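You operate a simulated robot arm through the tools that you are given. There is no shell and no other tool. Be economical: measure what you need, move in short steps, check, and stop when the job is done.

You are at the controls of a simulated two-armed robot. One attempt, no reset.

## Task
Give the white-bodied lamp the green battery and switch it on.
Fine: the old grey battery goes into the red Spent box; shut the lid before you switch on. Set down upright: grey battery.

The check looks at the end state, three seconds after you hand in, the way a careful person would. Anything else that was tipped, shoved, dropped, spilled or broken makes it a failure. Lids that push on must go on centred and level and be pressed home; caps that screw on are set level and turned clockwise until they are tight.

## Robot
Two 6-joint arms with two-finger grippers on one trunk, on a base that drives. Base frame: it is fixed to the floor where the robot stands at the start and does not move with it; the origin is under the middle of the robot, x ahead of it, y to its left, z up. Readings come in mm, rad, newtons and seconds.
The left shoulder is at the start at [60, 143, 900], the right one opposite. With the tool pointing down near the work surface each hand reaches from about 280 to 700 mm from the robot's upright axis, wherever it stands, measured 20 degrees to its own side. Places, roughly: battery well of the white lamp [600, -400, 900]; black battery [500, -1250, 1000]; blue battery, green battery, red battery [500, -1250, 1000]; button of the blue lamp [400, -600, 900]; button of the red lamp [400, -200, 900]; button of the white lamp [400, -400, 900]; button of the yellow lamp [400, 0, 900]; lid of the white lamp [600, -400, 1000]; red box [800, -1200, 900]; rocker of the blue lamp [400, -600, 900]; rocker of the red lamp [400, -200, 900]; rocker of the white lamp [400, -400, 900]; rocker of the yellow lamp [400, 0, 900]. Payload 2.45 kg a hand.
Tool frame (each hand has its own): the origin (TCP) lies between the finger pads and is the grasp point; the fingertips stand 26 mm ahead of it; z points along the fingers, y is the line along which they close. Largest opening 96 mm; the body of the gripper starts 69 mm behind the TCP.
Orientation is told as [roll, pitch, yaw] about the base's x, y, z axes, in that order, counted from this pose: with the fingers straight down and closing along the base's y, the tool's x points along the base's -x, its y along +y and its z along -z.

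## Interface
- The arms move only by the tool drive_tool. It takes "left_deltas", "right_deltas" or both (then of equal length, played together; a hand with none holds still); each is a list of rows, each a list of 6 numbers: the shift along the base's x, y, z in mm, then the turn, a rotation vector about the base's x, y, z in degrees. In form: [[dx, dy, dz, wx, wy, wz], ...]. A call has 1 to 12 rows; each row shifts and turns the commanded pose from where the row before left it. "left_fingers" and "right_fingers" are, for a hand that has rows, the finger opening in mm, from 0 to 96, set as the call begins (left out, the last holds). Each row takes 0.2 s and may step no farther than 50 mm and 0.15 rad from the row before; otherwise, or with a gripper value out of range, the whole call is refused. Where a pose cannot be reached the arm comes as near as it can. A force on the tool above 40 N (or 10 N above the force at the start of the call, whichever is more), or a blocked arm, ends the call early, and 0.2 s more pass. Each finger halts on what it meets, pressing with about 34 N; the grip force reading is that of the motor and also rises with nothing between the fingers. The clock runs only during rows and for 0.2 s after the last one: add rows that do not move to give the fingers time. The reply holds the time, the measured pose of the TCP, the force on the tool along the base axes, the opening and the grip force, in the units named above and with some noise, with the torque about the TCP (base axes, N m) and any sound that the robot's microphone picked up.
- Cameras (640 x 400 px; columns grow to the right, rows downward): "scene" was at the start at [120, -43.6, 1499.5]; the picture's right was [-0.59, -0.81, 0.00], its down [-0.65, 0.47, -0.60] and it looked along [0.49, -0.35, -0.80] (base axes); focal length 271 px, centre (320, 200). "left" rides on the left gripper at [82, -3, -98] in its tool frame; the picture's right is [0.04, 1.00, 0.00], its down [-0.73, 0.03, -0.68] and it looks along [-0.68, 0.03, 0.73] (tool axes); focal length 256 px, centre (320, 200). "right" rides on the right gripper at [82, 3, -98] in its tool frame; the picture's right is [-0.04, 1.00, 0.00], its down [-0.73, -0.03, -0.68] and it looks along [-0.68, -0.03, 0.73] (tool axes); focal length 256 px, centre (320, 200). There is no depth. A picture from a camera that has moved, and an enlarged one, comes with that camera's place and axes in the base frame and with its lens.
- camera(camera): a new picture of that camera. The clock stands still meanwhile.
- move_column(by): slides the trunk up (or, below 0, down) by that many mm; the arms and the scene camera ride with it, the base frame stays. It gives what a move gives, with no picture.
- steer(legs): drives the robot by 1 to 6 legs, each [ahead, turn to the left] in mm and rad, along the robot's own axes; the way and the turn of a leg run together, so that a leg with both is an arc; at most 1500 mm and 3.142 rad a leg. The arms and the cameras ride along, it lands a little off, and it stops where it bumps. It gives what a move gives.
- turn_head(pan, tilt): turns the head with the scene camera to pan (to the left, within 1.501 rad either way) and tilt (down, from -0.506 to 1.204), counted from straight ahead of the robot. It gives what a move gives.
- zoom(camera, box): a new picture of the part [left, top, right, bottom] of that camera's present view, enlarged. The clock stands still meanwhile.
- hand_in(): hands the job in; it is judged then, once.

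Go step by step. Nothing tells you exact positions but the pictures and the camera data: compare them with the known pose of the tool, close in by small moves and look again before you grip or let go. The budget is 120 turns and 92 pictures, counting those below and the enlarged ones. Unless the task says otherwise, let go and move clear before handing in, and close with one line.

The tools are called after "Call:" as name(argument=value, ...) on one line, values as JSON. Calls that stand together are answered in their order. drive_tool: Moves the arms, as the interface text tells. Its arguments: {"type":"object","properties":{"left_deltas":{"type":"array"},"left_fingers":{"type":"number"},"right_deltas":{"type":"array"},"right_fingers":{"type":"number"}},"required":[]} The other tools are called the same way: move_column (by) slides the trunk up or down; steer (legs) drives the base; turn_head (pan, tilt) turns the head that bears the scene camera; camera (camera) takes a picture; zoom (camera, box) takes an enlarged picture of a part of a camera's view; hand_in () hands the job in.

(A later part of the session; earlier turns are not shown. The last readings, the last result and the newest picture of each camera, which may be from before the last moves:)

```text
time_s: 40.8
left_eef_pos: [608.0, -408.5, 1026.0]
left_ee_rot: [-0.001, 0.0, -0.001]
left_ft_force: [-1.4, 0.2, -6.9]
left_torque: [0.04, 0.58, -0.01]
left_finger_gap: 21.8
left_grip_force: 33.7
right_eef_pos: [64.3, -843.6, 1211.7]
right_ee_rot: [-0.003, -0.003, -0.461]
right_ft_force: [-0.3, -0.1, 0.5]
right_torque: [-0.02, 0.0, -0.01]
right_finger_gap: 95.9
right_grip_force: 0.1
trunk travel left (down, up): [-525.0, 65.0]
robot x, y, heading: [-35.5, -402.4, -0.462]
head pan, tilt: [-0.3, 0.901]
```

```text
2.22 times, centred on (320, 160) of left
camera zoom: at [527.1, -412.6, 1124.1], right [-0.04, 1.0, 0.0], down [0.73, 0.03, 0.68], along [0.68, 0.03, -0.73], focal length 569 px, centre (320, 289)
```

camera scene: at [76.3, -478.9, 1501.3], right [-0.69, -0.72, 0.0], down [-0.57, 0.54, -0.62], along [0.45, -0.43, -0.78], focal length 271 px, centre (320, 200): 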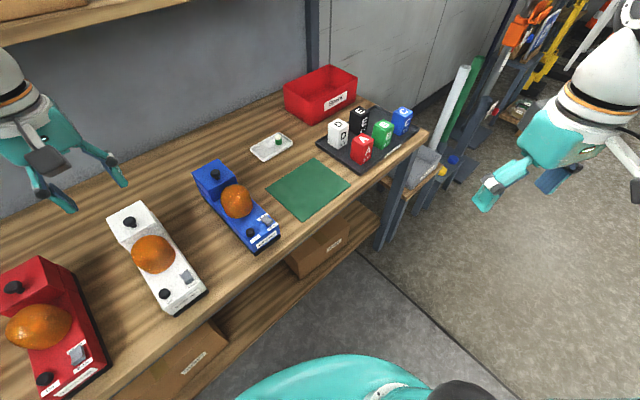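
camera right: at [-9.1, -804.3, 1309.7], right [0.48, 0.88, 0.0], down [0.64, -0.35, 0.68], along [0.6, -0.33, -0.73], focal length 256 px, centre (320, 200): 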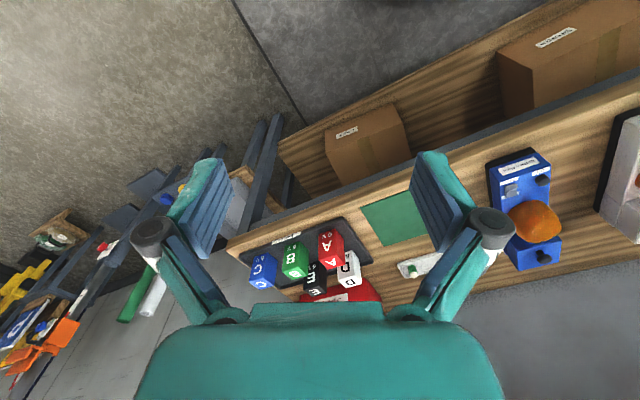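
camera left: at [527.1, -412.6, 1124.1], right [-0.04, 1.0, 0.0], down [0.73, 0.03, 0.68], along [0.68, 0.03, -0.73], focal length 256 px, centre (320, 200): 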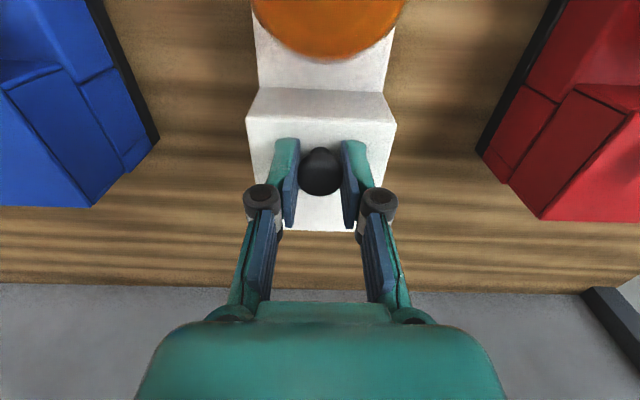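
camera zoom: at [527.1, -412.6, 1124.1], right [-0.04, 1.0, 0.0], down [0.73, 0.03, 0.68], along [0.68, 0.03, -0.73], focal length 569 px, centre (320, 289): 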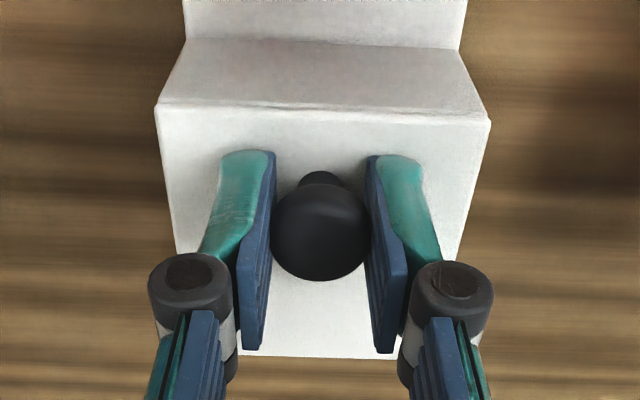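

The whole lamp tilts with the lid (dome rises too), so the lid is retained and the lamp must be held. I set it back down, keep the knob, and bring the right hand to the lamp's front end with a backward-leaning pitch.

Call:
drive_tool(left_deltas=[[0, 0, -3, 0, 0, 0], [0, 0, -3, 0, 0, 0], [0, 0, -3, 0, 0, 0], [0, 0, 0, 0, 0, 0]])

Call:
drive_tool(right_deltas=[[20, 30, 0, 0, 0, 6.6], [20, 40, 0, 0, 0, 6.6], [24, 40, 0, 0, 0, 6.6], [24, 40, 0, 0, 0, 6.6], [24, 40, 0, 0, -8, 0], [24, 40, -15, 0, -8, 0], [24, 40, -15, 0, -8, 0], [24, 40, -15, 0, -8, 0], [24, 40, -15, 0, -8, 0], [24, 40, -15, 0, 0, 0], [24, 40, -15, 0, 0, 0], [0, 0, 0, 0, 0, 0]], right_fingers=96)

Call:
camera(camera="right")

Call:
camera(camera="scene")

```text
time_s: 41.8
left_eef_pos: [608.8, -408.1, 1017.5]
left_ee_rot: [-0.002, 0.0, -0.001]
left_ft_force: [1.9, -0.4, -5.8]
left_torque: [0.02, 0.21, 0.0]
left_finger_gap: 21.7
left_grip_force: 34.0
right_eef_pos: [65.0, -844.1, 1211.9]
right_ee_rot: [-0.001, -0.001, -0.461]
right_ft_force: [-0.9, 0.3, 0.4]
right_torque: [-0.01, -0.01, 0.02]
right_finger_gap: 96.0
right_grip_force: 0.0
trunk travel left (down, up): [-525.0, 65.0]
robot x, y, heading: [-32.4, -400.9, -0.46]
head pan, tilt: [-0.3, 0.901]
```

```text
time_s: 44.4
left_eef_pos: [607.3, -409.5, 1017.4]
left_ee_rot: [-0.002, 0.001, 0.001]
left_ft_force: [1.3, -1.2, -6.4]
left_torque: [0.06, 0.36, 0.12]
left_finger_gap: 21.8
left_grip_force: 34.2
right_eef_pos: [321.0, -411.9, 1120.8]
right_ee_rot: [0.0, -0.701, -0.002]
right_ft_force: [-0.8, 0.7, 0.8]
right_torque: [0.0, 0.0, -0.01]
right_finger_gap: 95.9
right_grip_force: 0.2
trunk travel left (down, up): [-525.0, 65.0]
robot x, y, heading: [-30.0, -401.5, -0.462]
head pan, tilt: [-0.3, 0.901]
```

```text
57 pictures are left
camera right: at [194.9, -409.0, 1143.7], right [0.03, 1.0, 0.03], down [0.12, -0.03, 0.99], along [0.99, -0.03, -0.12], focal length 256 px, centre (320, 200)
```

right: 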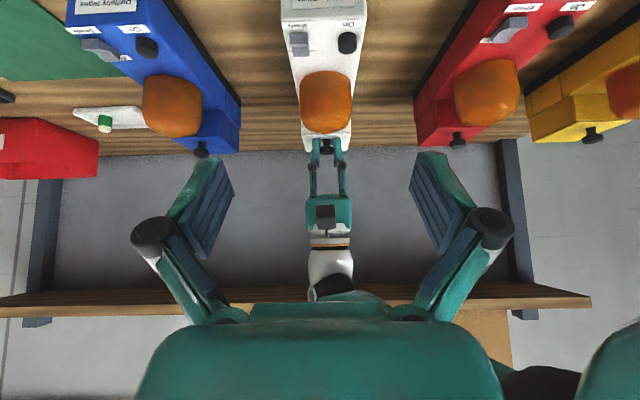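

```text
56 pictures are left
camera scene: at [76.5, -479.6, 1501.2], right [-0.69, -0.72, 0.0], down [-0.57, 0.54, -0.62], along [0.45, -0.43, -0.78], focal length 271 px, centre (320, 200)
```

scene: 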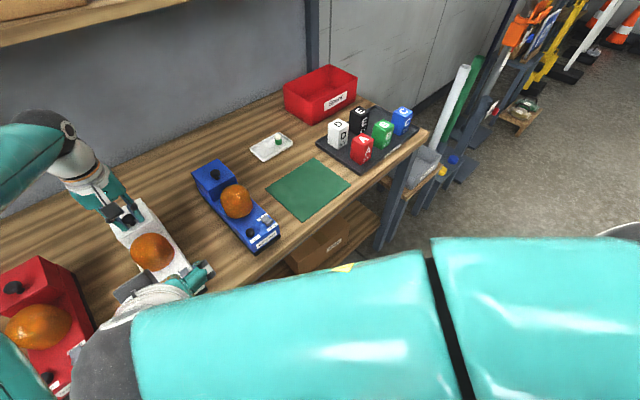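

Right hand is over the front of the lamp. I move to a pre-grip point above the front deck and check alignment.

Call:
drive_tool(right_deltas=[[33, 1, -26, 0, 0, 0], [33, 2, -26, 0, 0, 0], [33, 2, -27, 0, 0, 0], [31, 0, -27, 0, 0, 0], [0, 0, 0, 0, 0, 0]])

Call:
camera(camera="right")

Call:
zoom(camera="scene", box=[60, 170, 260, 330])

```text
time_s: 45.8
left_eef_pos: [608.9, -407.1, 1017.1]
left_ee_rot: [-0.002, -0.002, 0.0]
left_ft_force: [0.7, -0.2, 0.3]
left_torque: [0.14, -0.15, -0.04]
left_finger_gap: 21.8
left_grip_force: 34.7
right_eef_pos: [454.1, -423.2, 1081.8]
right_ee_rot: [0.096, -0.805, -0.095]
right_ft_force: [0.4, 0.4, -0.4]
right_torque: [0.03, -0.01, 0.01]
right_finger_gap: 96.0
right_grip_force: 0.0
trunk travel left (down, up): [-525.0, 65.0]
robot x, y, heading: [-31.7, -395.2, -0.463]
head pan, tilt: [-0.3, 0.901]
stopped in row 5 (right hand): the arm was blocked; the commanded pose is now the measured one
```

```text
55 pictures are left
camera right: at [326.5, -416.3, 1091.0], right [0.05, 0.99, 0.1], down [0.01, -0.1, 1.0], along [1.0, -0.05, -0.02], focal length 256 px, centre (320, 200)
```

right: 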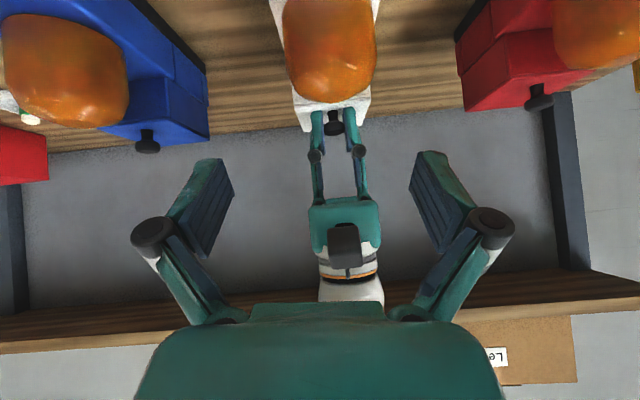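

```text
2.50 times, centred on (160, 250) of scene
camera zoom: at [75.1, -479.5, 1499.3], right [-0.69, -0.72, 0.0], down [-0.57, 0.54, -0.62], along [0.45, -0.43, -0.78], focal length 677 px, centre (720, 75)
```

zoom: 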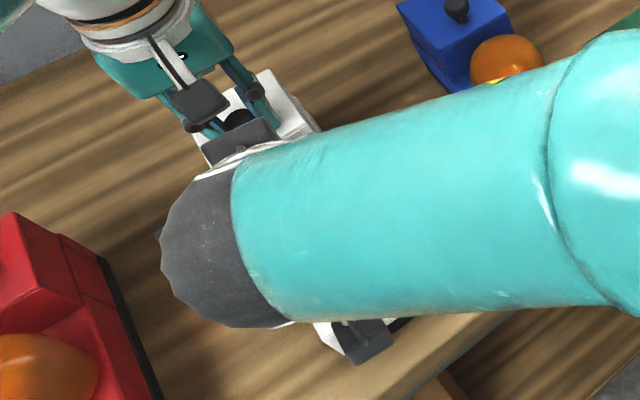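

The right arm can't reach with that forward pitch. New plan: press the deck strip between dome and lid with closed right fingers leaning in from the -y side (roll ≈ +40°), which gives a far better lever. I unwind the pitch and roll the right hand.

Call:
drive_tool(right_deltas=[[-8, -20, 12, 0, 0, 5.4], [-8, -20, 12, 0, 7.69, 0], [-8, -20, 12, 0, 7.69, 0], [-8, -20, 12, 0, 7.69, 0], [-8, -20, 12, 0, 7.69, 0], [-8, -20, 12, 0, 7.69, 0], [-8, -20, 12, 0, 7.69, 0], [24, 0, -9, 6.9, 0, 0], [24, 0, -9, 6.9, 0, 0], [24, 0, -9, 6.9, 0, 0], [24, 0, -9, 6.9, 0, 0], [24, 0, -9, 6.9, 0, 0]], right_fingers=0)

Call:
camera(camera="right")

Call:
camera(camera="scene")

```text
time_s: 48.4
left_eef_pos: [609.9, -407.4, 1017.2]
left_ee_rot: [0.0, 0.001, 0.001]
left_ft_force: [-0.8, -0.8, -7.9]
left_torque: [0.15, 0.5, 0.04]
left_finger_gap: 22.0
left_grip_force: 34.4
right_eef_pos: [502.8, -561.1, 1110.7]
right_ee_rot: [0.7, 0.002, 0.007]
right_ft_force: [0.2, 0.4, 0.4]
right_torque: [-0.01, 0.03, 0.04]
right_finger_gap: 0.0
right_grip_force: 28.1
right hand out of reach, approached as far as the arm can: row 11, 12
trunk travel left (down, up): [-525.0, 65.0]
robot x, y, heading: [-35.9, -398.6, -0.463]
head pan, tilt: [-0.3, 0.901]
```

```text
53 pictures are left
camera right: at [421.5, -622.6, 1188.1], right [0.04, 0.76, 0.64], down [0.74, -0.45, 0.5], along [0.67, 0.46, -0.58], focal length 256 px, centre (320, 200)
```

right: 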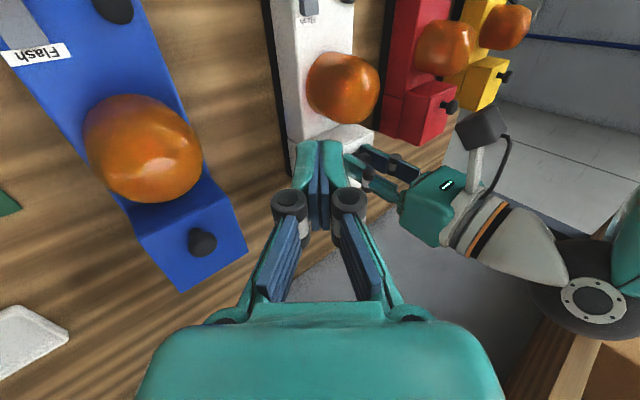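

```text
52 pictures are left
camera scene: at [77.1, -479.9, 1501.2], right [-0.69, -0.72, 0.0], down [-0.57, 0.54, -0.62], along [0.45, -0.43, -0.78], focal length 271 px, centre (320, 200)
```

scene: 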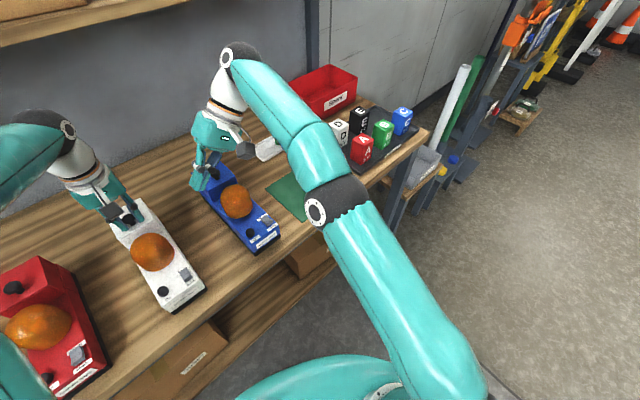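

The right arm is short of reach here. I let go of the knob, raise both hands and drive the base a bit closer.

Call:
drive_tool(left_deltas=[[0, 0, 0, 0, 0, 0], [0, 0, 0, 0, 0, 0], [0, 0, 20, 0, 0, 0], [-10, 0, 40, 0, 0, 0], [-20, 0, 40, 0, 0, 0], [-30, 0, 40, 0, 0, 0]], left_fingers=60, right_deltas=[[0, 0, 0, 0, 0, 0], [0, 0, 0, 0, 0, 0], [-20, -10, 20, 0, 0, 0], [-30, -10, 20, 0, 0, 0], [-30, -10, 20, 0, 0, 0], [-30, -10, 20, 0, 0, 0]])

Call:
steer(legs=[[90, 0]])

Call:
camera(camera="scene")

```text
time_s: 49.8
left_eef_pos: [546.4, -408.2, 1161.5]
left_ee_rot: [0.0, -0.003, -0.002]
left_ft_force: [-0.1, 0.0, 0.2]
left_torque: [0.01, -0.07, 0.02]
left_finger_gap: 60.0
left_grip_force: 0.1
right_eef_pos: [388.8, -601.0, 1192.9]
right_ee_rot: [0.698, 0.0, 0.007]
right_ft_force: [0.0, 0.4, 0.7]
right_torque: [-0.01, 0.0, -0.02]
right_finger_gap: 0.0
right_grip_force: 28.5
trunk travel left (down, up): [-525.0, 65.0]
robot x, y, heading: [-33.7, -401.7, -0.462]
head pan, tilt: [-0.3, 0.901]
```

```text
time_s: 50.9
left_eef_pos: [632.2, -449.4, 1158.0]
left_ee_rot: [0.0, 0.0, 0.002]
left_ft_force: [0.7, -0.6, -1.0]
left_torque: [0.02, 0.02, -0.01]
left_finger_gap: 60.3
left_grip_force: 0.1
right_eef_pos: [476.0, -642.8, 1190.6]
right_ee_rot: [0.698, 0.003, 0.006]
right_ft_force: [0.5, -0.3, -0.3]
right_torque: [0.02, -0.01, 0.0]
right_finger_gap: 0.3
right_grip_force: 28.9
trunk travel left (down, up): [-525.0, 65.0]
robot x, y, heading: [46.3, -442.4, -0.461]
head pan, tilt: [-0.3, 0.901]
```

```text
51 pictures are left
camera scene: at [159.0, -521.1, 1501.0], right [-0.69, -0.72, 0.0], down [-0.57, 0.54, -0.62], along [0.45, -0.43, -0.79], focal length 271 px, centre (320, 200)
```

scene: 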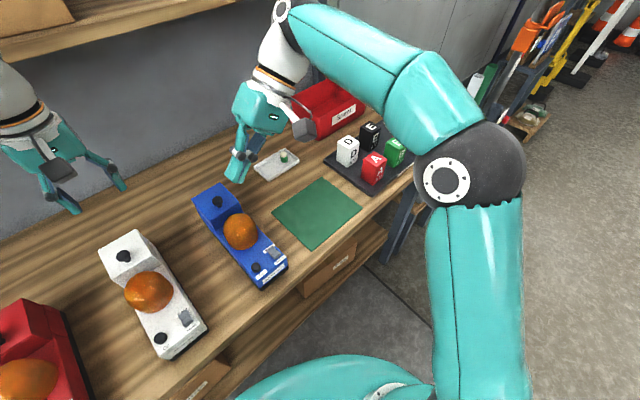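

The base is now at (46,-442). I bring the left hand back over the knob and the right hand toward the deck strip between dome and lid.

Call:
drive_tool(left_deltas=[[-8, 14, -30, 0, 0, 0], [-8, 14, -30, 0, 0, 0], [-8, 13, -38, 0, 0, 0], [0, 0, -20, 0, 0, 0], [0, 0, 0, 0, 0, 0]], right_deltas=[[20, 20, -20, 0, 0, 0], [25, 30, -30, 0, 0, 0], [25, 35, -35, 0, 0, 0], [28, 35, -35, 0, 0, 0], [0, 15, -20, 0, 0, 0]])

Call:
camera(camera="left")

Call:
camera(camera="right")

```text
refused: row 3 steps farther than a row can; nothing moved
```

```text
50 pictures are left
camera left: at [550.5, -453.6, 1255.7], right [-0.04, 1.0, 0.0], down [0.73, 0.03, 0.68], along [0.68, 0.03, -0.73], focal length 256 px, centre (320, 200)
```

left: 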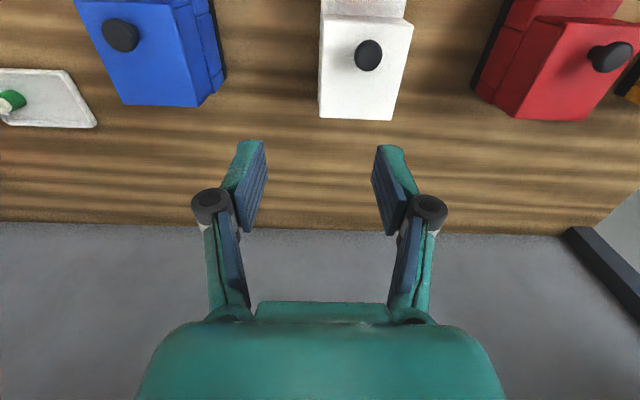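

```text
49 pictures are left
camera right: at [394.7, -703.1, 1268.1], right [0.04, 0.77, 0.64], down [0.74, -0.45, 0.5], along [0.67, 0.46, -0.58], focal length 256 px, centre (320, 200)
```

right: 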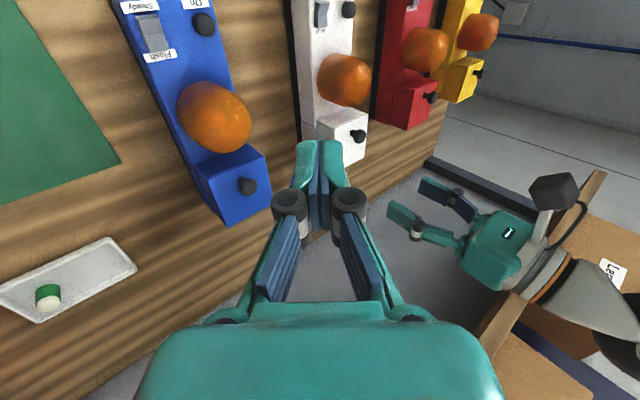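

Call:
drive_tool(left_deltas=[[-8, 12, -28, 0, 0, 0], [-8, 12, -28, 0, 0, 0], [-8, 12, -28, 0, 0, 0], [0, 5, -20, 0, 0, 0], [0, 0, -10, 0, 0, 0], [0, 0, 0, 0, 0, 0]], right_deltas=[[20, 20, -20, 0, 0, 0], [20, 25, -28, 0, 0, 0], [20, 25, -28, 0, 0, 0], [20, 25, -28, 0, 0, 0], [18, 25, -28, 0, 0, 0], [0, 23, -23, 0, 0, 0]])

Call:
camera(camera="right")

```text
time_s: 52.3
left_eef_pos: [604.8, -405.6, 1044.6]
left_ee_rot: [-0.001, -0.001, 0.0]
left_ft_force: [-0.2, -0.4, -0.5]
left_torque: [0.02, 0.01, 0.02]
left_finger_gap: 60.3
left_grip_force: 0.1
right_eef_pos: [572.8, -498.3, 1039.8]
right_ee_rot: [0.698, 0.001, 0.006]
right_ft_force: [0.2, 0.5, 0.0]
right_torque: [-0.01, 0.01, 0.01]
right_finger_gap: 0.0
right_grip_force: 28.4
trunk travel left (down, up): [-525.0, 65.0]
robot x, y, heading: [51.0, -442.4, -0.462]
head pan, tilt: [-0.3, 0.901]
```

```text
48 pictures are left
camera right: at [491.3, -558.7, 1115.3], right [0.04, 0.77, 0.64], down [0.74, -0.45, 0.5], along [0.67, 0.46, -0.58], focal length 256 px, centre (320, 200)
```

right: 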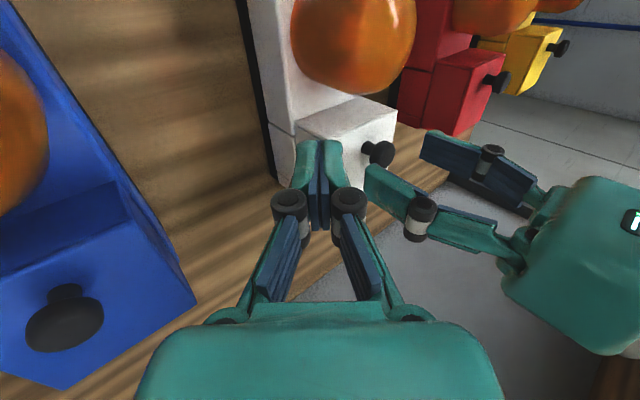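

Reach is fine now. First the left hand grips the knob again.

Call:
drive_tool(left_deltas=[[4, -2, -10, 0, 0, 0], [0, 0, -10, 0, 0, 0], [0, 0, -9, 0, 0, 0], [0, 0, 0, 0, 0, 0]])

Call:
drive_tool(left_deltas=[[0, 0, 0, 0, 0, 0], [0, 0, 0, 0, 0, 0], [0, 0, 0, 0, 0, 0], [0, 0, 0, 0, 0, 0]], left_fingers=5)

Call:
drive_tool(right_deltas=[[1, 10, -16, 0, 0, 0], [1, 12, -19, 0, 0, 0], [0, 12, -16, 0, 0, 0], [0, 0, 0, 0, 0, 0]])

Call:
camera(camera="right")

```text
time_s: 53.3
left_eef_pos: [611.0, -410.5, 1016.3]
left_ee_rot: [-0.002, -0.002, 0.0]
left_ft_force: [0.1, -0.3, -0.5]
left_torque: [-0.01, -0.01, 0.02]
left_finger_gap: 59.9
left_grip_force: 0.2
right_eef_pos: [572.3, -497.6, 1037.5]
right_ee_rot: [0.698, 0.001, 0.008]
right_ft_force: [0.1, 0.0, -0.1]
right_torque: [-0.05, 0.01, 0.01]
right_finger_gap: 0.0
right_grip_force: 28.2
trunk travel left (down, up): [-525.0, 65.0]
robot x, y, heading: [50.3, -442.3, -0.459]
head pan, tilt: [-0.3, 0.901]
```

```text
time_s: 54.3
left_eef_pos: [610.1, -407.1, 1016.4]
left_ee_rot: [-0.002, -0.003, -0.002]
left_ft_force: [-0.8, 3.3, -0.4]
left_torque: [0.1, 0.06, -0.02]
left_finger_gap: 22.1
left_grip_force: 34.1
right_eef_pos: [573.2, -497.3, 1038.0]
right_ee_rot: [0.699, 0.003, 0.009]
right_ft_force: [0.0, 0.1, -0.3]
right_torque: [0.02, 0.0, -0.01]
right_finger_gap: 0.0
right_grip_force: 28.9
trunk travel left (down, up): [-525.0, 65.0]
robot x, y, heading: [49.8, -439.7, -0.462]
head pan, tilt: [-0.3, 0.901]
```

```text
time_s: 55.3
left_eef_pos: [610.2, -408.5, 1016.7]
left_ee_rot: [-0.002, 0.0, 0.0]
left_ft_force: [0.0, 4.1, 0.1]
left_torque: [0.03, 0.02, -0.02]
left_finger_gap: 22.0
left_grip_force: 34.2
right_eef_pos: [575.5, -463.5, 985.1]
right_ee_rot: [0.698, 0.001, 0.008]
right_ft_force: [-0.6, -0.1, 0.7]
right_torque: [-0.02, 0.03, 0.02]
right_finger_gap: 0.1
right_grip_force: 28.8
trunk travel left (down, up): [-525.0, 65.0]
robot x, y, heading: [50.0, -441.4, -0.461]
head pan, tilt: [-0.3, 0.901]
```

```text
47 pictures are left
camera right: at [492.8, -524.7, 1063.2], right [0.04, 0.77, 0.64], down [0.74, -0.45, 0.5], along [0.67, 0.46, -0.58], focal length 256 px, centre (320, 200)
```

right: 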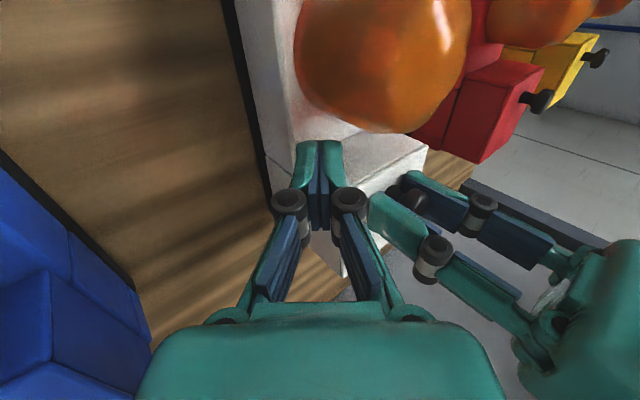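

Call:
zoom(camera="right", box=[240, 60, 440, 220])

```text
2.50 times, centred on (340, 140) of right
camera zoom: at [492.8, -524.7, 1063.2], right [0.04, 0.77, 0.64], down [0.74, -0.45, 0.5], along [0.67, 0.46, -0.58], focal length 640 px, centre (270, 350)
```

zoom: 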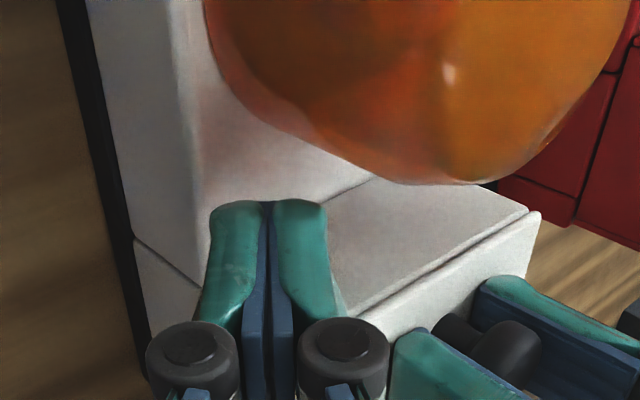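

A dark seam runs just under the lid's top edge, so the lid is the top plate. I lower the right fingertips onto the deck corner until they press.

Call:
drive_tool(right_deltas=[[0, 5, -7, 0, 0, 0], [0, 5, -7, 0, 0, 0], [0, 0, -4, 0, 0, 0], [0, 0, 0, 0, 0, 0]])

Call:
drive_tool(right_deltas=[[0, 0, -4, 0, 0, 0], [0, 0, 0, 0, 0, 0]])

```text
time_s: 56.3
left_eef_pos: [610.7, -409.4, 1016.6]
left_ee_rot: [-0.003, -0.001, -0.001]
left_ft_force: [-0.1, 4.6, 0.1]
left_torque: [0.02, 0.01, 0.01]
left_finger_gap: 21.8
left_grip_force: 33.8
right_eef_pos: [573.5, -454.3, 967.8]
right_ee_rot: [0.698, 0.004, 0.006]
right_ft_force: [-0.2, -0.4, -0.5]
right_torque: [-0.02, 0.01, -0.01]
right_finger_gap: 0.0
right_grip_force: 28.1
trunk travel left (down, up): [-525.0, 65.0]
robot x, y, heading: [48.1, -436.0, -0.459]
head pan, tilt: [-0.3, 0.901]
```

```text
time_s: 56.9
left_eef_pos: [609.9, -408.9, 1016.0]
left_ee_rot: [-0.001, -0.002, 0.0]
left_ft_force: [5.9, 2.4, -2.3]
left_torque: [0.1, 0.08, 0.0]
left_finger_gap: 21.9
left_grip_force: 34.0
right_eef_pos: [574.4, -453.6, 966.5]
right_ee_rot: [0.7, 0.0, 0.005]
right_ft_force: [-4.1, -2.9, 17.4]
right_torque: [0.09, 0.14, 0.0]
right_finger_gap: 0.1
right_grip_force: 28.8
trunk travel left (down, up): [-525.0, 65.0]
robot x, y, heading: [48.2, -441.0, -0.46]
head pan, tilt: [-0.3, 0.901]
```

Contact: 17 N down on the deck. I press slightly more and pull the knob up in small steps.

Call:
drive_tool(right_deltas=[[0, 0, -2, 0, 0, 0], [0, 0, 0, 0, 0, 0], [0, 0, 0, 0, 0, 0]], left_deltas=[[0, 0, 0, 0, 0, 0], [0, 0, 2, 0, 0, 0], [0, 0, 0, 0, 0, 0]])

Call:
drive_tool(left_deltas=[[0, 0, 2, 0, 0, 0], [0, 0, 0, 0, 0, 0]])

Call:
drive_tool(left_deltas=[[0, 0, 2, 0, 0, 0], [0, 0, 0, 0, 0, 0]])

```text
time_s: 57.8
left_eef_pos: [609.4, -409.5, 1016.5]
left_ee_rot: [-0.002, -0.002, 0.0]
left_ft_force: [0.8, 1.6, 0.1]
left_torque: [-0.21, 0.02, 0.03]
left_finger_gap: 21.7
left_grip_force: 34.2
right_eef_pos: [573.7, -453.8, 965.2]
right_ee_rot: [0.703, -0.004, 0.004]
right_ft_force: [-1.8, -1.3, 2.2]
right_torque: [0.0, 0.1, -0.01]
right_finger_gap: 0.0
right_grip_force: 28.4
trunk travel left (down, up): [-525.0, 65.0]
robot x, y, heading: [48.7, -437.9, -0.455]
head pan, tilt: [-0.3, 0.901]
stopped in row 3 (right hand): the force on the tool passed its limit at 40 N (the readings are from after the stop); the commanded pose is now the measured one
```

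```text
time_s: 58.4
left_eef_pos: [609.8, -408.3, 1019.0]
left_ee_rot: [-0.001, 0.002, -0.001]
left_ft_force: [2.7, 1.4, -8.9]
left_torque: [0.16, 0.39, 0.08]
left_finger_gap: 21.9
left_grip_force: 33.9
right_eef_pos: [574.8, -453.3, 966.2]
right_ee_rot: [0.705, -0.002, 0.005]
right_ft_force: [-6.3, -2.0, 10.4]
right_torque: [0.08, 0.11, 0.06]
right_finger_gap: 0.1
right_grip_force: 28.7
trunk travel left (down, up): [-525.0, 65.0]
robot x, y, heading: [48.5, -443.3, -0.458]
head pan, tilt: [-0.3, 0.901]
```

```text
time_s: 59.0
left_eef_pos: [610.5, -409.5, 1021.9]
left_ee_rot: [-0.002, 0.0, -0.002]
left_ft_force: [6.0, -1.7, -20.9]
left_torque: [0.07, 0.6, 0.05]
left_finger_gap: 22.1
left_grip_force: 33.7
right_eef_pos: [574.5, -451.9, 966.6]
right_ee_rot: [0.705, -0.004, 0.005]
right_ft_force: [-9.3, 2.7, 19.7]
right_torque: [0.31, 0.08, 0.2]
right_finger_gap: 6.0
right_grip_force: 28.2
trunk travel left (down, up): [-525.0, 65.0]
robot x, y, heading: [47.7, -441.7, -0.455]
head pan, tilt: [-0.3, 0.901]
```

Call:
drive_tool(left_deltas=[[0, 0, 2, 0, 0, 0], [0, 0, 0, 0, 0, 0]])

Call:
drive_tool(left_deltas=[[0, 0, 2, 0, 0, 0], [0, 0, 0, 0, 0, 0]])

```text
time_s: 59.6
left_eef_pos: [610.2, -409.5, 1025.1]
left_ee_rot: [-0.003, -0.002, 0.0]
left_ft_force: [8.1, -6.5, -24.3]
left_torque: [-0.05, 0.51, 0.04]
left_finger_gap: 22.0
left_grip_force: 34.3
right_eef_pos: [575.3, -452.1, 967.3]
right_ee_rot: [0.705, -0.004, 0.006]
right_ft_force: [-9.7, 8.3, 23.8]
right_torque: [0.47, 0.08, 0.25]
right_finger_gap: 5.8
right_grip_force: 28.5
trunk travel left (down, up): [-525.0, 65.0]
robot x, y, heading: [49.9, -440.4, -0.461]
head pan, tilt: [-0.3, 0.901]
```

```text
time_s: 60.2
left_eef_pos: [610.1, -410.1, 1025.6]
left_ee_rot: [-0.004, -0.002, 0.003]
left_ft_force: [13.0, -6.9, -25.5]
left_torque: [-0.12, 0.39, -0.01]
left_finger_gap: 22.0
left_grip_force: 33.8
right_eef_pos: [575.6, -451.8, 966.8]
right_ee_rot: [0.706, -0.003, 0.003]
right_ft_force: [-11.6, 10.6, 28.7]
right_torque: [0.53, 0.09, 0.23]
right_finger_gap: 5.9
right_grip_force: 27.7
trunk travel left (down, up): [-525.0, 65.0]
robot x, y, heading: [47.4, -441.4, -0.465]
head pan, tilt: [-0.3, 0.901]
```

Left pull is 25 N and the lid pushes the hand +x by 13 N, which suggests hinge motion. I look.

Call:
zoom(camera="right", box=[240, 40, 480, 220])

Call:
zoom(camera="scene", box=[40, 190, 240, 370])

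```text
2.22 times, centred on (360, 130) of right
camera zoom: at [492.7, -513.3, 1044.3], right [0.04, 0.76, 0.65], down [0.73, -0.46, 0.5], along [0.68, 0.46, -0.57], focal length 569 px, centre (231, 356)
```

zoom: 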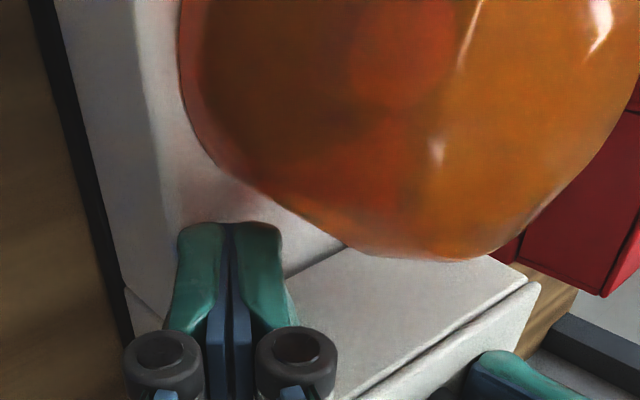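

```text
2.22 times, centred on (140, 280) of scene
camera zoom: at [157.1, -519.4, 1501.4], right [-0.69, -0.72, 0.0], down [-0.57, 0.54, -0.62], along [0.45, -0.43, -0.78], focal length 602 px, centre (720, 22)
```

zoom: 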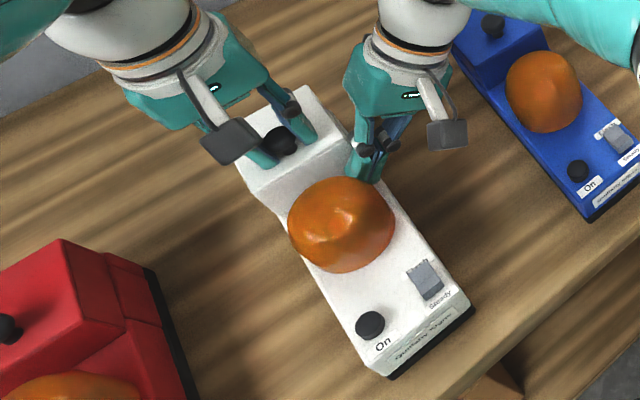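

Call:
drive_tool(left_deltas=[[3, 0, 1, 0, 0, 0], [0, 0, 0, 0, 0, 0]])

Call:
drive_tool(left_deltas=[[2, 1, 2, 0, 2, 0], [0, 0, 0, 0, 0, 0]])

```text
time_s: 60.8
left_eef_pos: [613.3, -409.6, 1025.7]
left_ee_rot: [0.0, -0.001, 0.001]
left_ft_force: [5.6, -5.8, -19.2]
left_torque: [-0.15, 0.67, -0.07]
left_finger_gap: 22.2
left_grip_force: 34.1
right_eef_pos: [574.1, -453.0, 966.3]
right_ee_rot: [0.705, 0.0, 0.0]
right_ft_force: [-5.6, 8.6, 20.0]
right_torque: [0.35, 0.11, 0.09]
right_finger_gap: 0.2
right_grip_force: 28.5
trunk travel left (down, up): [-525.0, 65.0]
robot x, y, heading: [44.7, -439.5, -0.458]
head pan, tilt: [-0.3, 0.901]
```

```text
time_s: 61.4
left_eef_pos: [615.8, -409.0, 1030.1]
left_ee_rot: [-0.003, 0.034, -0.001]
left_ft_force: [8.3, -5.4, -17.7]
left_torque: [-0.19, 0.33, 0.07]
left_finger_gap: 22.0
left_grip_force: 34.2
right_eef_pos: [574.2, -453.5, 966.1]
right_ee_rot: [0.705, -0.002, 0.004]
right_ft_force: [-3.9, 8.7, 17.8]
right_torque: [0.33, 0.13, 0.04]
right_finger_gap: 0.1
right_grip_force: 28.3
trunk travel left (down, up): [-525.0, 65.0]
robot x, y, heading: [45.2, -441.6, -0.467]
head pan, tilt: [-0.3, 0.901]
```

The knob moves on an arc: the lid is hinged at the rear top edge (≈[677,980]). I follow that arc in steps.

Call:
drive_tool(left_deltas=[[5.5, 1, 5.5, 0, 5, 0], [6, 0, 5.5, 0, 5, 0], [6.5, 0, 5, 0, 5, 0], [7, 0, 4.3, 0, 5, 0], [0, 0, 0, 0, 0, 0]])

Call:
zoom(camera="right", box=[240, 40, 640, 400])

```text
time_s: 62.6
left_eef_pos: [641.8, -407.0, 1049.2]
left_ee_rot: [-0.006, 0.379, 0.001]
left_ft_force: [13.0, -2.3, -17.5]
left_torque: [0.0, -0.76, 0.16]
left_finger_gap: 22.2
left_grip_force: 34.2
right_eef_pos: [575.7, -453.0, 965.9]
right_ee_rot: [0.706, -0.002, 0.004]
right_ft_force: [-7.7, 6.3, 21.9]
right_torque: [0.36, 0.28, 0.0]
right_finger_gap: 0.0
right_grip_force: 28.9
trunk travel left (down, up): [-525.0, 65.0]
robot x, y, heading: [49.0, -439.8, -0.462]
head pan, tilt: [-0.3, 0.901]
```

```text
1.11 times, centred on (440, 220) of right
camera zoom: at [493.3, -513.9, 1043.5], right [0.04, 0.76, 0.65], down [0.73, -0.46, 0.5], along [0.68, 0.46, -0.57], focal length 284 px, centre (187, 178)
```

zoom: 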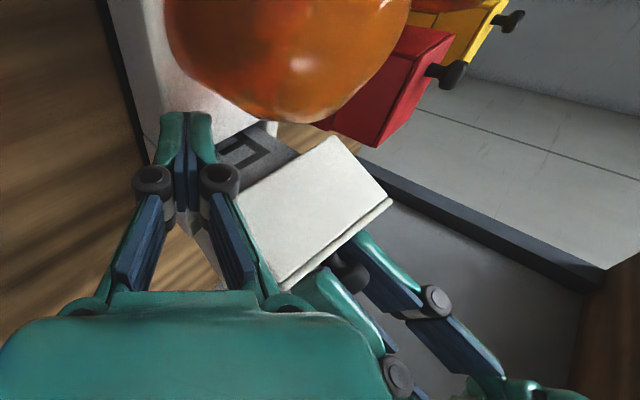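

The lid is opening and the grey battery's top shows in the well. I continue the arc to past vertical, easing the hand back upright.

Call:
drive_tool(left_deltas=[[6.3, 0, 4, 0, -2, 0], [6.5, 0, 3.3, 0, -2, 0], [6.6, 0, 2.5, 0, -2, 0], [7, 0, 1.8, 0, -2, 0], [7, 0, 1, 0, -2, 0], [7, 0, 0.3, 0, -2, 0], [7.2, 0, -0.5, 0, -2, 0], [7, 0, -1.3, 0, -2, 0], [6.5, 0, -2.2, 0, -2, 0], [0, 0, 0, 0, 0, 0]])

Call:
zoom(camera="right", box=[240, 40, 640, 400])

```text
time_s: 64.8
left_eef_pos: [698.9, -406.6, 1062.0]
left_ee_rot: [-0.004, 0.063, 0.0]
left_ft_force: [-5.8, 5.0, 16.8]
left_torque: [0.1, 1.05, -0.07]
left_finger_gap: 22.7
left_grip_force: 34.3
right_eef_pos: [571.6, -451.2, 966.4]
right_ee_rot: [0.704, -0.002, 0.006]
right_ft_force: [1.2, -0.3, 0.7]
right_torque: [-0.01, 0.01, 0.02]
right_finger_gap: 0.0
right_grip_force: 28.2
trunk travel left (down, up): [-525.0, 65.0]
robot x, y, heading: [48.2, -439.1, -0.463]
head pan, tilt: [-0.3, 0.901]
```

```text
1.11 times, centred on (440, 220) of right
camera zoom: at [490.3, -513.9, 1043.4], right [0.03, 0.76, 0.64], down [0.74, -0.46, 0.5], along [0.68, 0.46, -0.58], focal length 284 px, centre (187, 178)
```

zoom: 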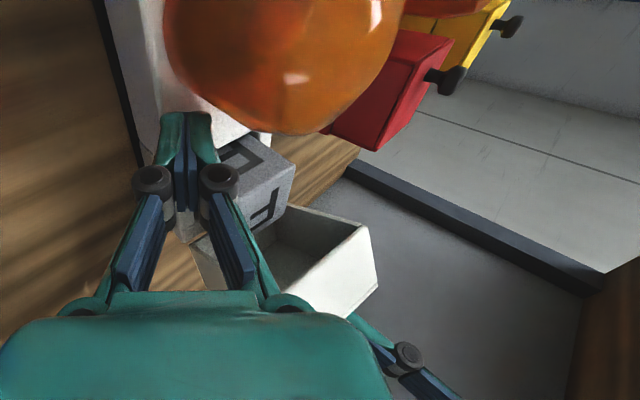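

The lid, a deep cap, is now swung back past vertical and the grey battery stands exposed in the well. I release the knob, retract both hands, and look.

Call:
drive_tool(left_deltas=[[0, 0, 0, 0, 0, 0], [0, 0, 0, 0, 0, 0], [0, 0, 20, 0, 0, 0], [0, 0, 40, 0, 0, 0], [-40, 0, 20, 0, 0, 0], [-40, 0, 10, 0, 0, 0], [-30, 0, 0, 0, 0, 0]], left_fingers=60, right_deltas=[[0, -4, 4, 0, 0, 0], [0, -10, 14, 0, 0, 0], [0, -20, 28, 0, 0, 0], [-10, -25, 30, 0, 0, 0], [-30, -20, 30, 0, 0, 0], [-30, -20, 25, 0, 0, 0], [-30, -20, 0, 0, 0, 0]])

Call:
camera(camera="left")

Call:
zoom(camera="scene", box=[40, 170, 240, 370])

```text
time_s: 66.4
left_eef_pos: [589.0, -406.8, 1149.6]
left_ee_rot: [-0.002, 0.068, 0.0]
left_ft_force: [-0.6, -0.3, -0.1]
left_torque: [0.01, -0.07, 0.02]
left_finger_gap: 60.0
left_grip_force: 0.1
right_eef_pos: [471.4, -571.7, 1098.6]
right_ee_rot: [0.704, -0.004, 0.006]
right_ft_force: [0.4, 0.2, 0.1]
right_torque: [0.02, -0.05, -0.07]
right_finger_gap: 0.0
right_grip_force: 28.5
trunk travel left (down, up): [-525.0, 65.0]
robot x, y, heading: [51.1, -441.5, -0.456]
head pan, tilt: [-0.3, 0.901]
```

```text
41 pictures are left
camera left: at [514.3, -411.5, 1253.2], right [-0.04, 1.0, 0.0], down [0.78, 0.03, 0.63], along [0.63, 0.03, -0.78], focal length 256 px, centre (320, 200)
```

left: 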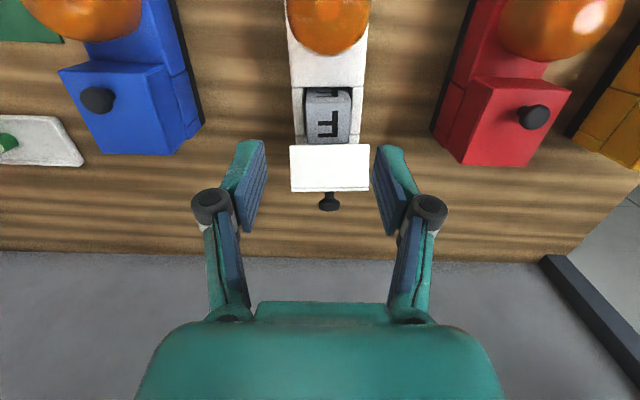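

```text
2.00 times, centred on (140, 270) of scene
camera zoom: at [154.4, -519.9, 1501.5], right [-0.69, -0.72, 0.0], down [-0.57, 0.54, -0.62], along [0.45, -0.43, -0.78], focal length 542 px, centre (680, 60)
```

zoom: 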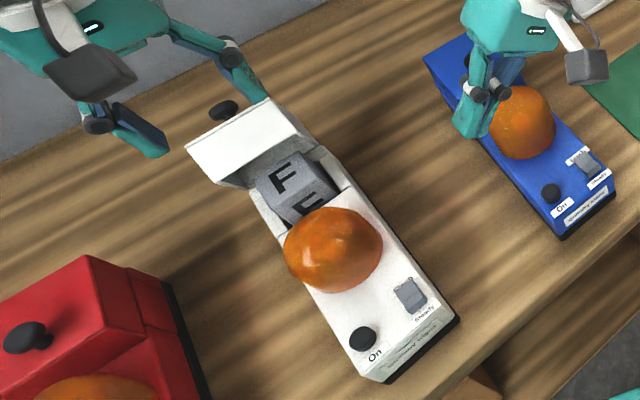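

Call:
zoom(camera="left", box=[270, 60, 390, 220])

```text
2.50 times, centred on (330, 140) of left
camera zoom: at [514.3, -411.5, 1253.2], right [-0.04, 1.0, 0.0], down [0.78, 0.03, 0.63], along [0.63, 0.03, -0.78], focal length 640 px, centre (295, 350)
```

zoom: 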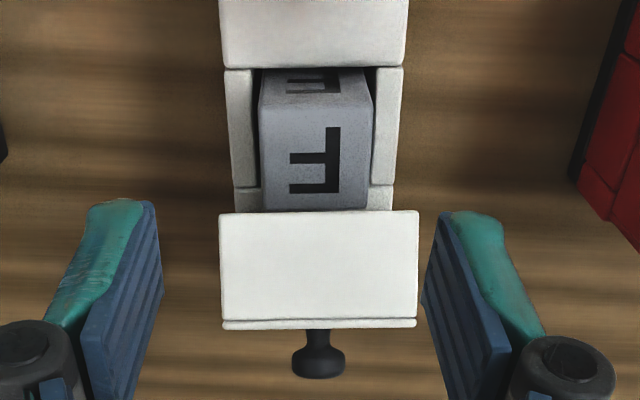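

The battery top is about 47 mm wide at around [627,-396,975]; the lamp got nudged ~10 mm in y. I check the open lid's profile from the right camera.

Call:
camera(camera="right")

```text
38 pictures are left
camera right: at [389.8, -633.7, 1174.2], right [0.03, 0.76, 0.65], down [0.73, -0.46, 0.5], along [0.68, 0.46, -0.57], focal length 256 px, centre (320, 200)
```

right: 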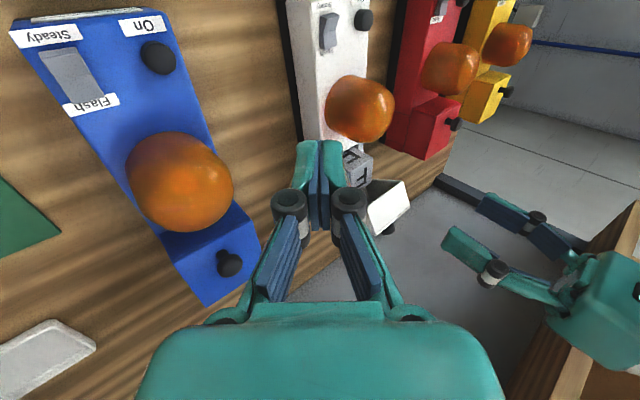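

Call:
zoom(camera="right", box=[320, 120, 430, 250])

```text
3.08 times, centred on (375, 185) of right
camera zoom: at [389.8, -633.7, 1174.2], right [0.03, 0.76, 0.65], down [0.73, -0.46, 0.5], along [0.68, 0.46, -0.57], focal length 788 px, centre (151, 246)
```

zoom: 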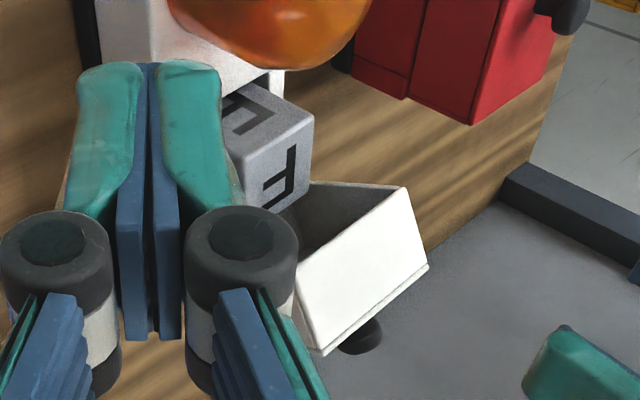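

Geometry: the lid is open only ~53° about a hinge near [685,943]; it must open further to lift the battery out. I press the deck with the right hand again and re-grip the knob (ball ≈[690,-395,1039]) with the left.

Call:
drive_tool(right_deltas=[[25, 18, -10, 0, 0, 0], [28, 20, -20, 0, 0, 0], [28, 20, -20, 0, 0, 0], [28, 24, -20, 0, 0, 0], [0, 20, -20, 0, 0, 0], [0, 16, -22, 0, 0, 0], [0, 9, -13, 0, 0, 0], [0, 0, 0, 0, 0, 0]], left_deltas=[[30, 3, 0, 0, 4, 0], [30, 4, 0, 0, 4, 0], [30, 4, -10, 0, 4, 0], [12, 0, -20, 0, 4, 0], [0, 0, -20, 0, 0, 0], [0, 0, -15, 0, 0, 0], [0, 0, 0, 0, 0, 0], [0, 0, 0, 0, 0, 0]])

Call:
camera(camera="left")

Call:
camera(camera="right")

```text
time_s: 68.2
left_eef_pos: [659.5, -389.0, 1062.9]
left_ee_rot: [-0.003, 0.344, 0.0]
left_ft_force: [-1.6, 5.1, 24.5]
left_torque: [0.76, -0.12, -0.1]
left_finger_gap: 65.1
left_grip_force: 3.2
left hand out of reach, approached as far as the arm can: row 3, 4
right_eef_pos: [580.5, -444.1, 972.9]
right_ee_rot: [0.703, -0.006, 0.004]
right_ft_force: [0.0, 0.8, -0.1]
right_torque: [-0.04, -0.01, 0.0]
right_finger_gap: 0.1
right_grip_force: 28.0
trunk travel left (down, up): [-525.0, 65.0]
robot x, y, heading: [47.5, -441.2, -0.462]
head pan, tilt: [-0.3, 0.901]
```

```text
36 pictures are left
camera left: at [615.9, -393.9, 1182.4], right [-0.04, 1.0, 0.01], down [0.92, 0.03, 0.39], along [0.39, 0.03, -0.92], focal length 256 px, centre (320, 200)
```

left: 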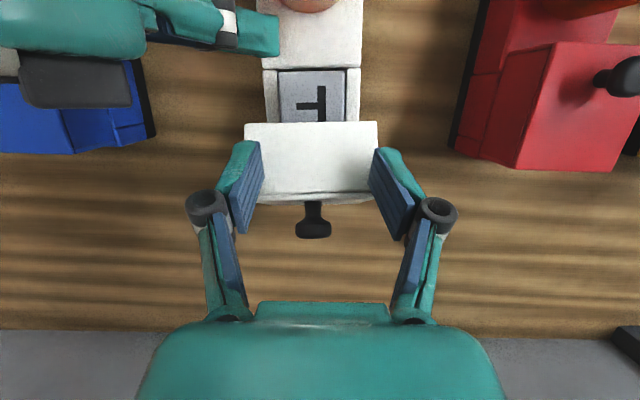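

```text
35 pictures are left
camera right: at [498.9, -505.4, 1050.4], right [0.03, 0.76, 0.65], down [0.73, -0.46, 0.5], along [0.68, 0.46, -0.57], focal length 256 px, centre (320, 200)
```

right: 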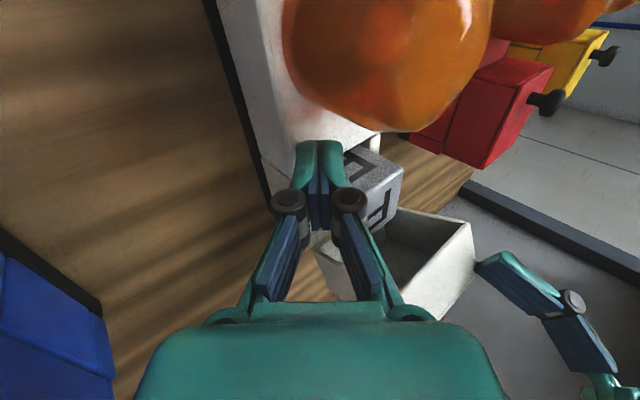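

The left hand fell short of the knob because the outward pitch costs reach, and it rests on the lid edges. I raise it and take out the pitch.

Call:
drive_tool(left_deltas=[[0, 0, 25, 0, -3, 0], [0, 0, 15, 0, -5, 0], [0, 0, 0, 0, -5, 0], [0, 0, 0, 0, -5, 0], [0, 0, 0, 0, -5, 0], [0, 0, 0, 0, 0, 0]])

```text
time_s: 69.6
left_eef_pos: [662.9, -390.4, 1100.1]
left_ee_rot: [-0.002, -0.055, 0.001]
left_ft_force: [0.7, -0.3, 0.7]
left_torque: [-0.01, 0.02, 0.02]
left_finger_gap: 60.4
left_grip_force: 0.0
right_eef_pos: [582.8, -445.1, 971.0]
right_ee_rot: [0.705, -0.004, 0.004]
right_ft_force: [-0.3, -0.4, -0.2]
right_torque: [0.0, -0.03, -0.03]
right_finger_gap: 0.2
right_grip_force: 29.1
trunk travel left (down, up): [-525.0, 65.0]
robot x, y, heading: [43.4, -439.6, -0.461]
head pan, tilt: [-0.3, 0.901]
```

Call:
drive_tool(left_deltas=[[16, -2, 0, 0, 0, 0], [15, -1, 0, 0, 0, 0], [0, 0, -20, 0, 0, 0], [0, 0, -20, 0, 0, 0], [0, 0, -6, 0, 0, 0], [0, 0, 0, 0, 0, 0]], right_deltas=[[0, 0, -2, 0, 0, 0], [0, 0, -2, 0, 0, 0], [0, 0, -2, 0, 0, 0], [0, 0, 0, 0, 0, 0], [0, 0, 0, 0, 0, 0], [0, 0, 0, 0, 0, 0]])

Call:
zoom(camera="left", box=[180, 100, 460, 280])

```text
time_s: 71.0
left_eef_pos: [693.2, -392.9, 1052.9]
left_ee_rot: [-0.002, -0.054, -0.001]
left_ft_force: [-0.2, -0.7, 0.5]
left_torque: [0.0, 0.0, 0.02]
left_finger_gap: 60.1
left_grip_force: 0.1
right_eef_pos: [582.0, -445.6, 966.4]
right_ee_rot: [0.704, -0.004, 0.005]
right_ft_force: [-0.6, 0.7, 1.8]
right_torque: [0.01, 0.02, 0.0]
right_finger_gap: 0.4
right_grip_force: 28.4
trunk travel left (down, up): [-525.0, 65.0]
robot x, y, heading: [46.0, -442.0, -0.46]
head pan, tilt: [-0.3, 0.901]
```

```text
2.22 times, centred on (320, 190) of left
camera zoom: at [606.6, -398.3, 1146.1], right [-0.04, 1.0, 0.0], down [0.7, 0.03, 0.72], along [0.72, 0.03, -0.7], focal length 569 px, centre (320, 222)
```

zoom: 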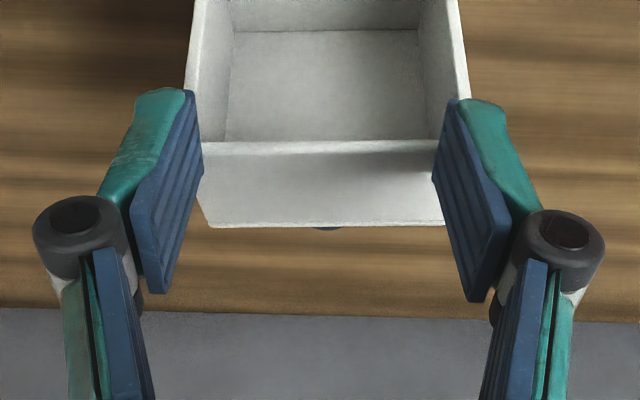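

Lifting the hand evidently flipped the lid much further open, which is what I need. I back both hands off and look before grasping the battery.

Call:
drive_tool(left_deltas=[[0, 0, 40, 0, 0, 0], [-20, 0, 40, 0, 3, 0], [-40, 0, 0, 0, 0, 0], [-30, 0, 0, 0, 0, 0], [0, 0, 0, 0, 0, 0]], right_deltas=[[0, -6, 8, 0, 0, 0], [0, -20, 28, 0, 0, 0], [-10, -25, 30, 0, 0, 0], [-30, -20, 30, 0, 0, 0], [-30, -20, 25, 0, 0, 0]], left_fingers=80)

Call:
camera(camera="left")

```text
time_s: 72.2
left_eef_pos: [602.7, -393.6, 1134.7]
left_ee_rot: [-0.004, -0.002, 0.002]
left_ft_force: [0.3, -0.2, 0.4]
left_torque: [0.02, -0.01, -0.02]
left_finger_gap: 80.1
left_grip_force: 0.0
right_eef_pos: [512.6, -537.4, 1086.6]
right_ee_rot: [0.703, -0.003, 0.006]
right_ft_force: [-0.5, -0.9, 0.4]
right_torque: [0.03, 0.0, 0.0]
right_finger_gap: 0.0
right_grip_force: 29.0
trunk travel left (down, up): [-525.0, 65.0]
robot x, y, heading: [54.3, -442.2, -0.459]
head pan, tilt: [-0.3, 0.901]
```

```text
33 pictures are left
camera left: at [521.2, -399.0, 1231.6], right [-0.04, 1.0, 0.0], down [0.73, 0.03, 0.68], along [0.68, 0.03, -0.73], focal length 256 px, centre (320, 200)
```

left: 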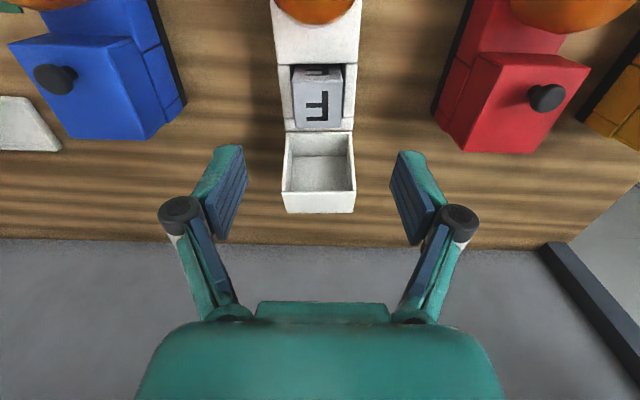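

The lid is now flipped right back and the well is clear. The battery is at about [624,-397], top z≈975; I lower the left hand over it, stopping with tips just above the deck.

Call:
drive_tool(left_deltas=[[11, -2, -40, 0, 0, 0], [11, -1, -45, 0, 0, 0], [0, 0, -45, 0, 0, 0], [0, 0, 0, 0, 0, 0]])

Call:
zoom(camera="left", box=[160, 60, 480, 260])

```text
time_s: 73.2
left_eef_pos: [624.3, -397.0, 1004.3]
left_ee_rot: [-0.003, -0.002, 0.0]
left_ft_force: [-0.4, -0.2, -0.2]
left_torque: [-0.01, 0.0, -0.02]
left_finger_gap: 80.0
left_grip_force: 0.1
right_eef_pos: [513.4, -536.3, 1087.8]
right_ee_rot: [0.704, -0.004, 0.005]
right_ft_force: [0.4, 0.8, -0.3]
right_torque: [0.03, 0.02, 0.0]
right_finger_gap: 0.2
right_grip_force: 28.9
trunk travel left (down, up): [-525.0, 65.0]
robot x, y, heading: [46.8, -441.7, -0.46]
head pan, tilt: [-0.3, 0.901]
```

```text
2.00 times, centred on (320, 160) of left
camera zoom: at [542.8, -401.6, 1101.7], right [-0.04, 1.0, 0.0], down [0.73, 0.03, 0.68], along [0.68, 0.03, -0.73], focal length 512 px, centre (320, 280)
```

zoom: 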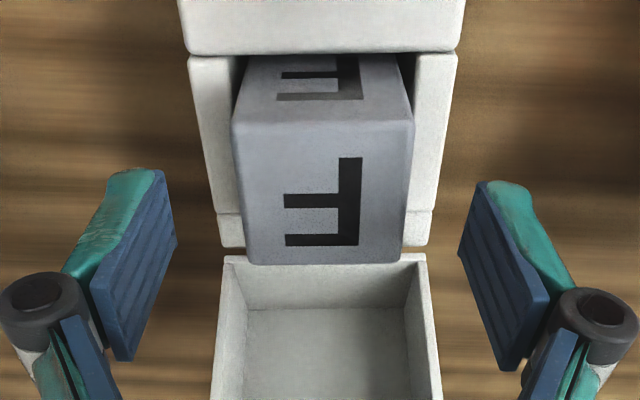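

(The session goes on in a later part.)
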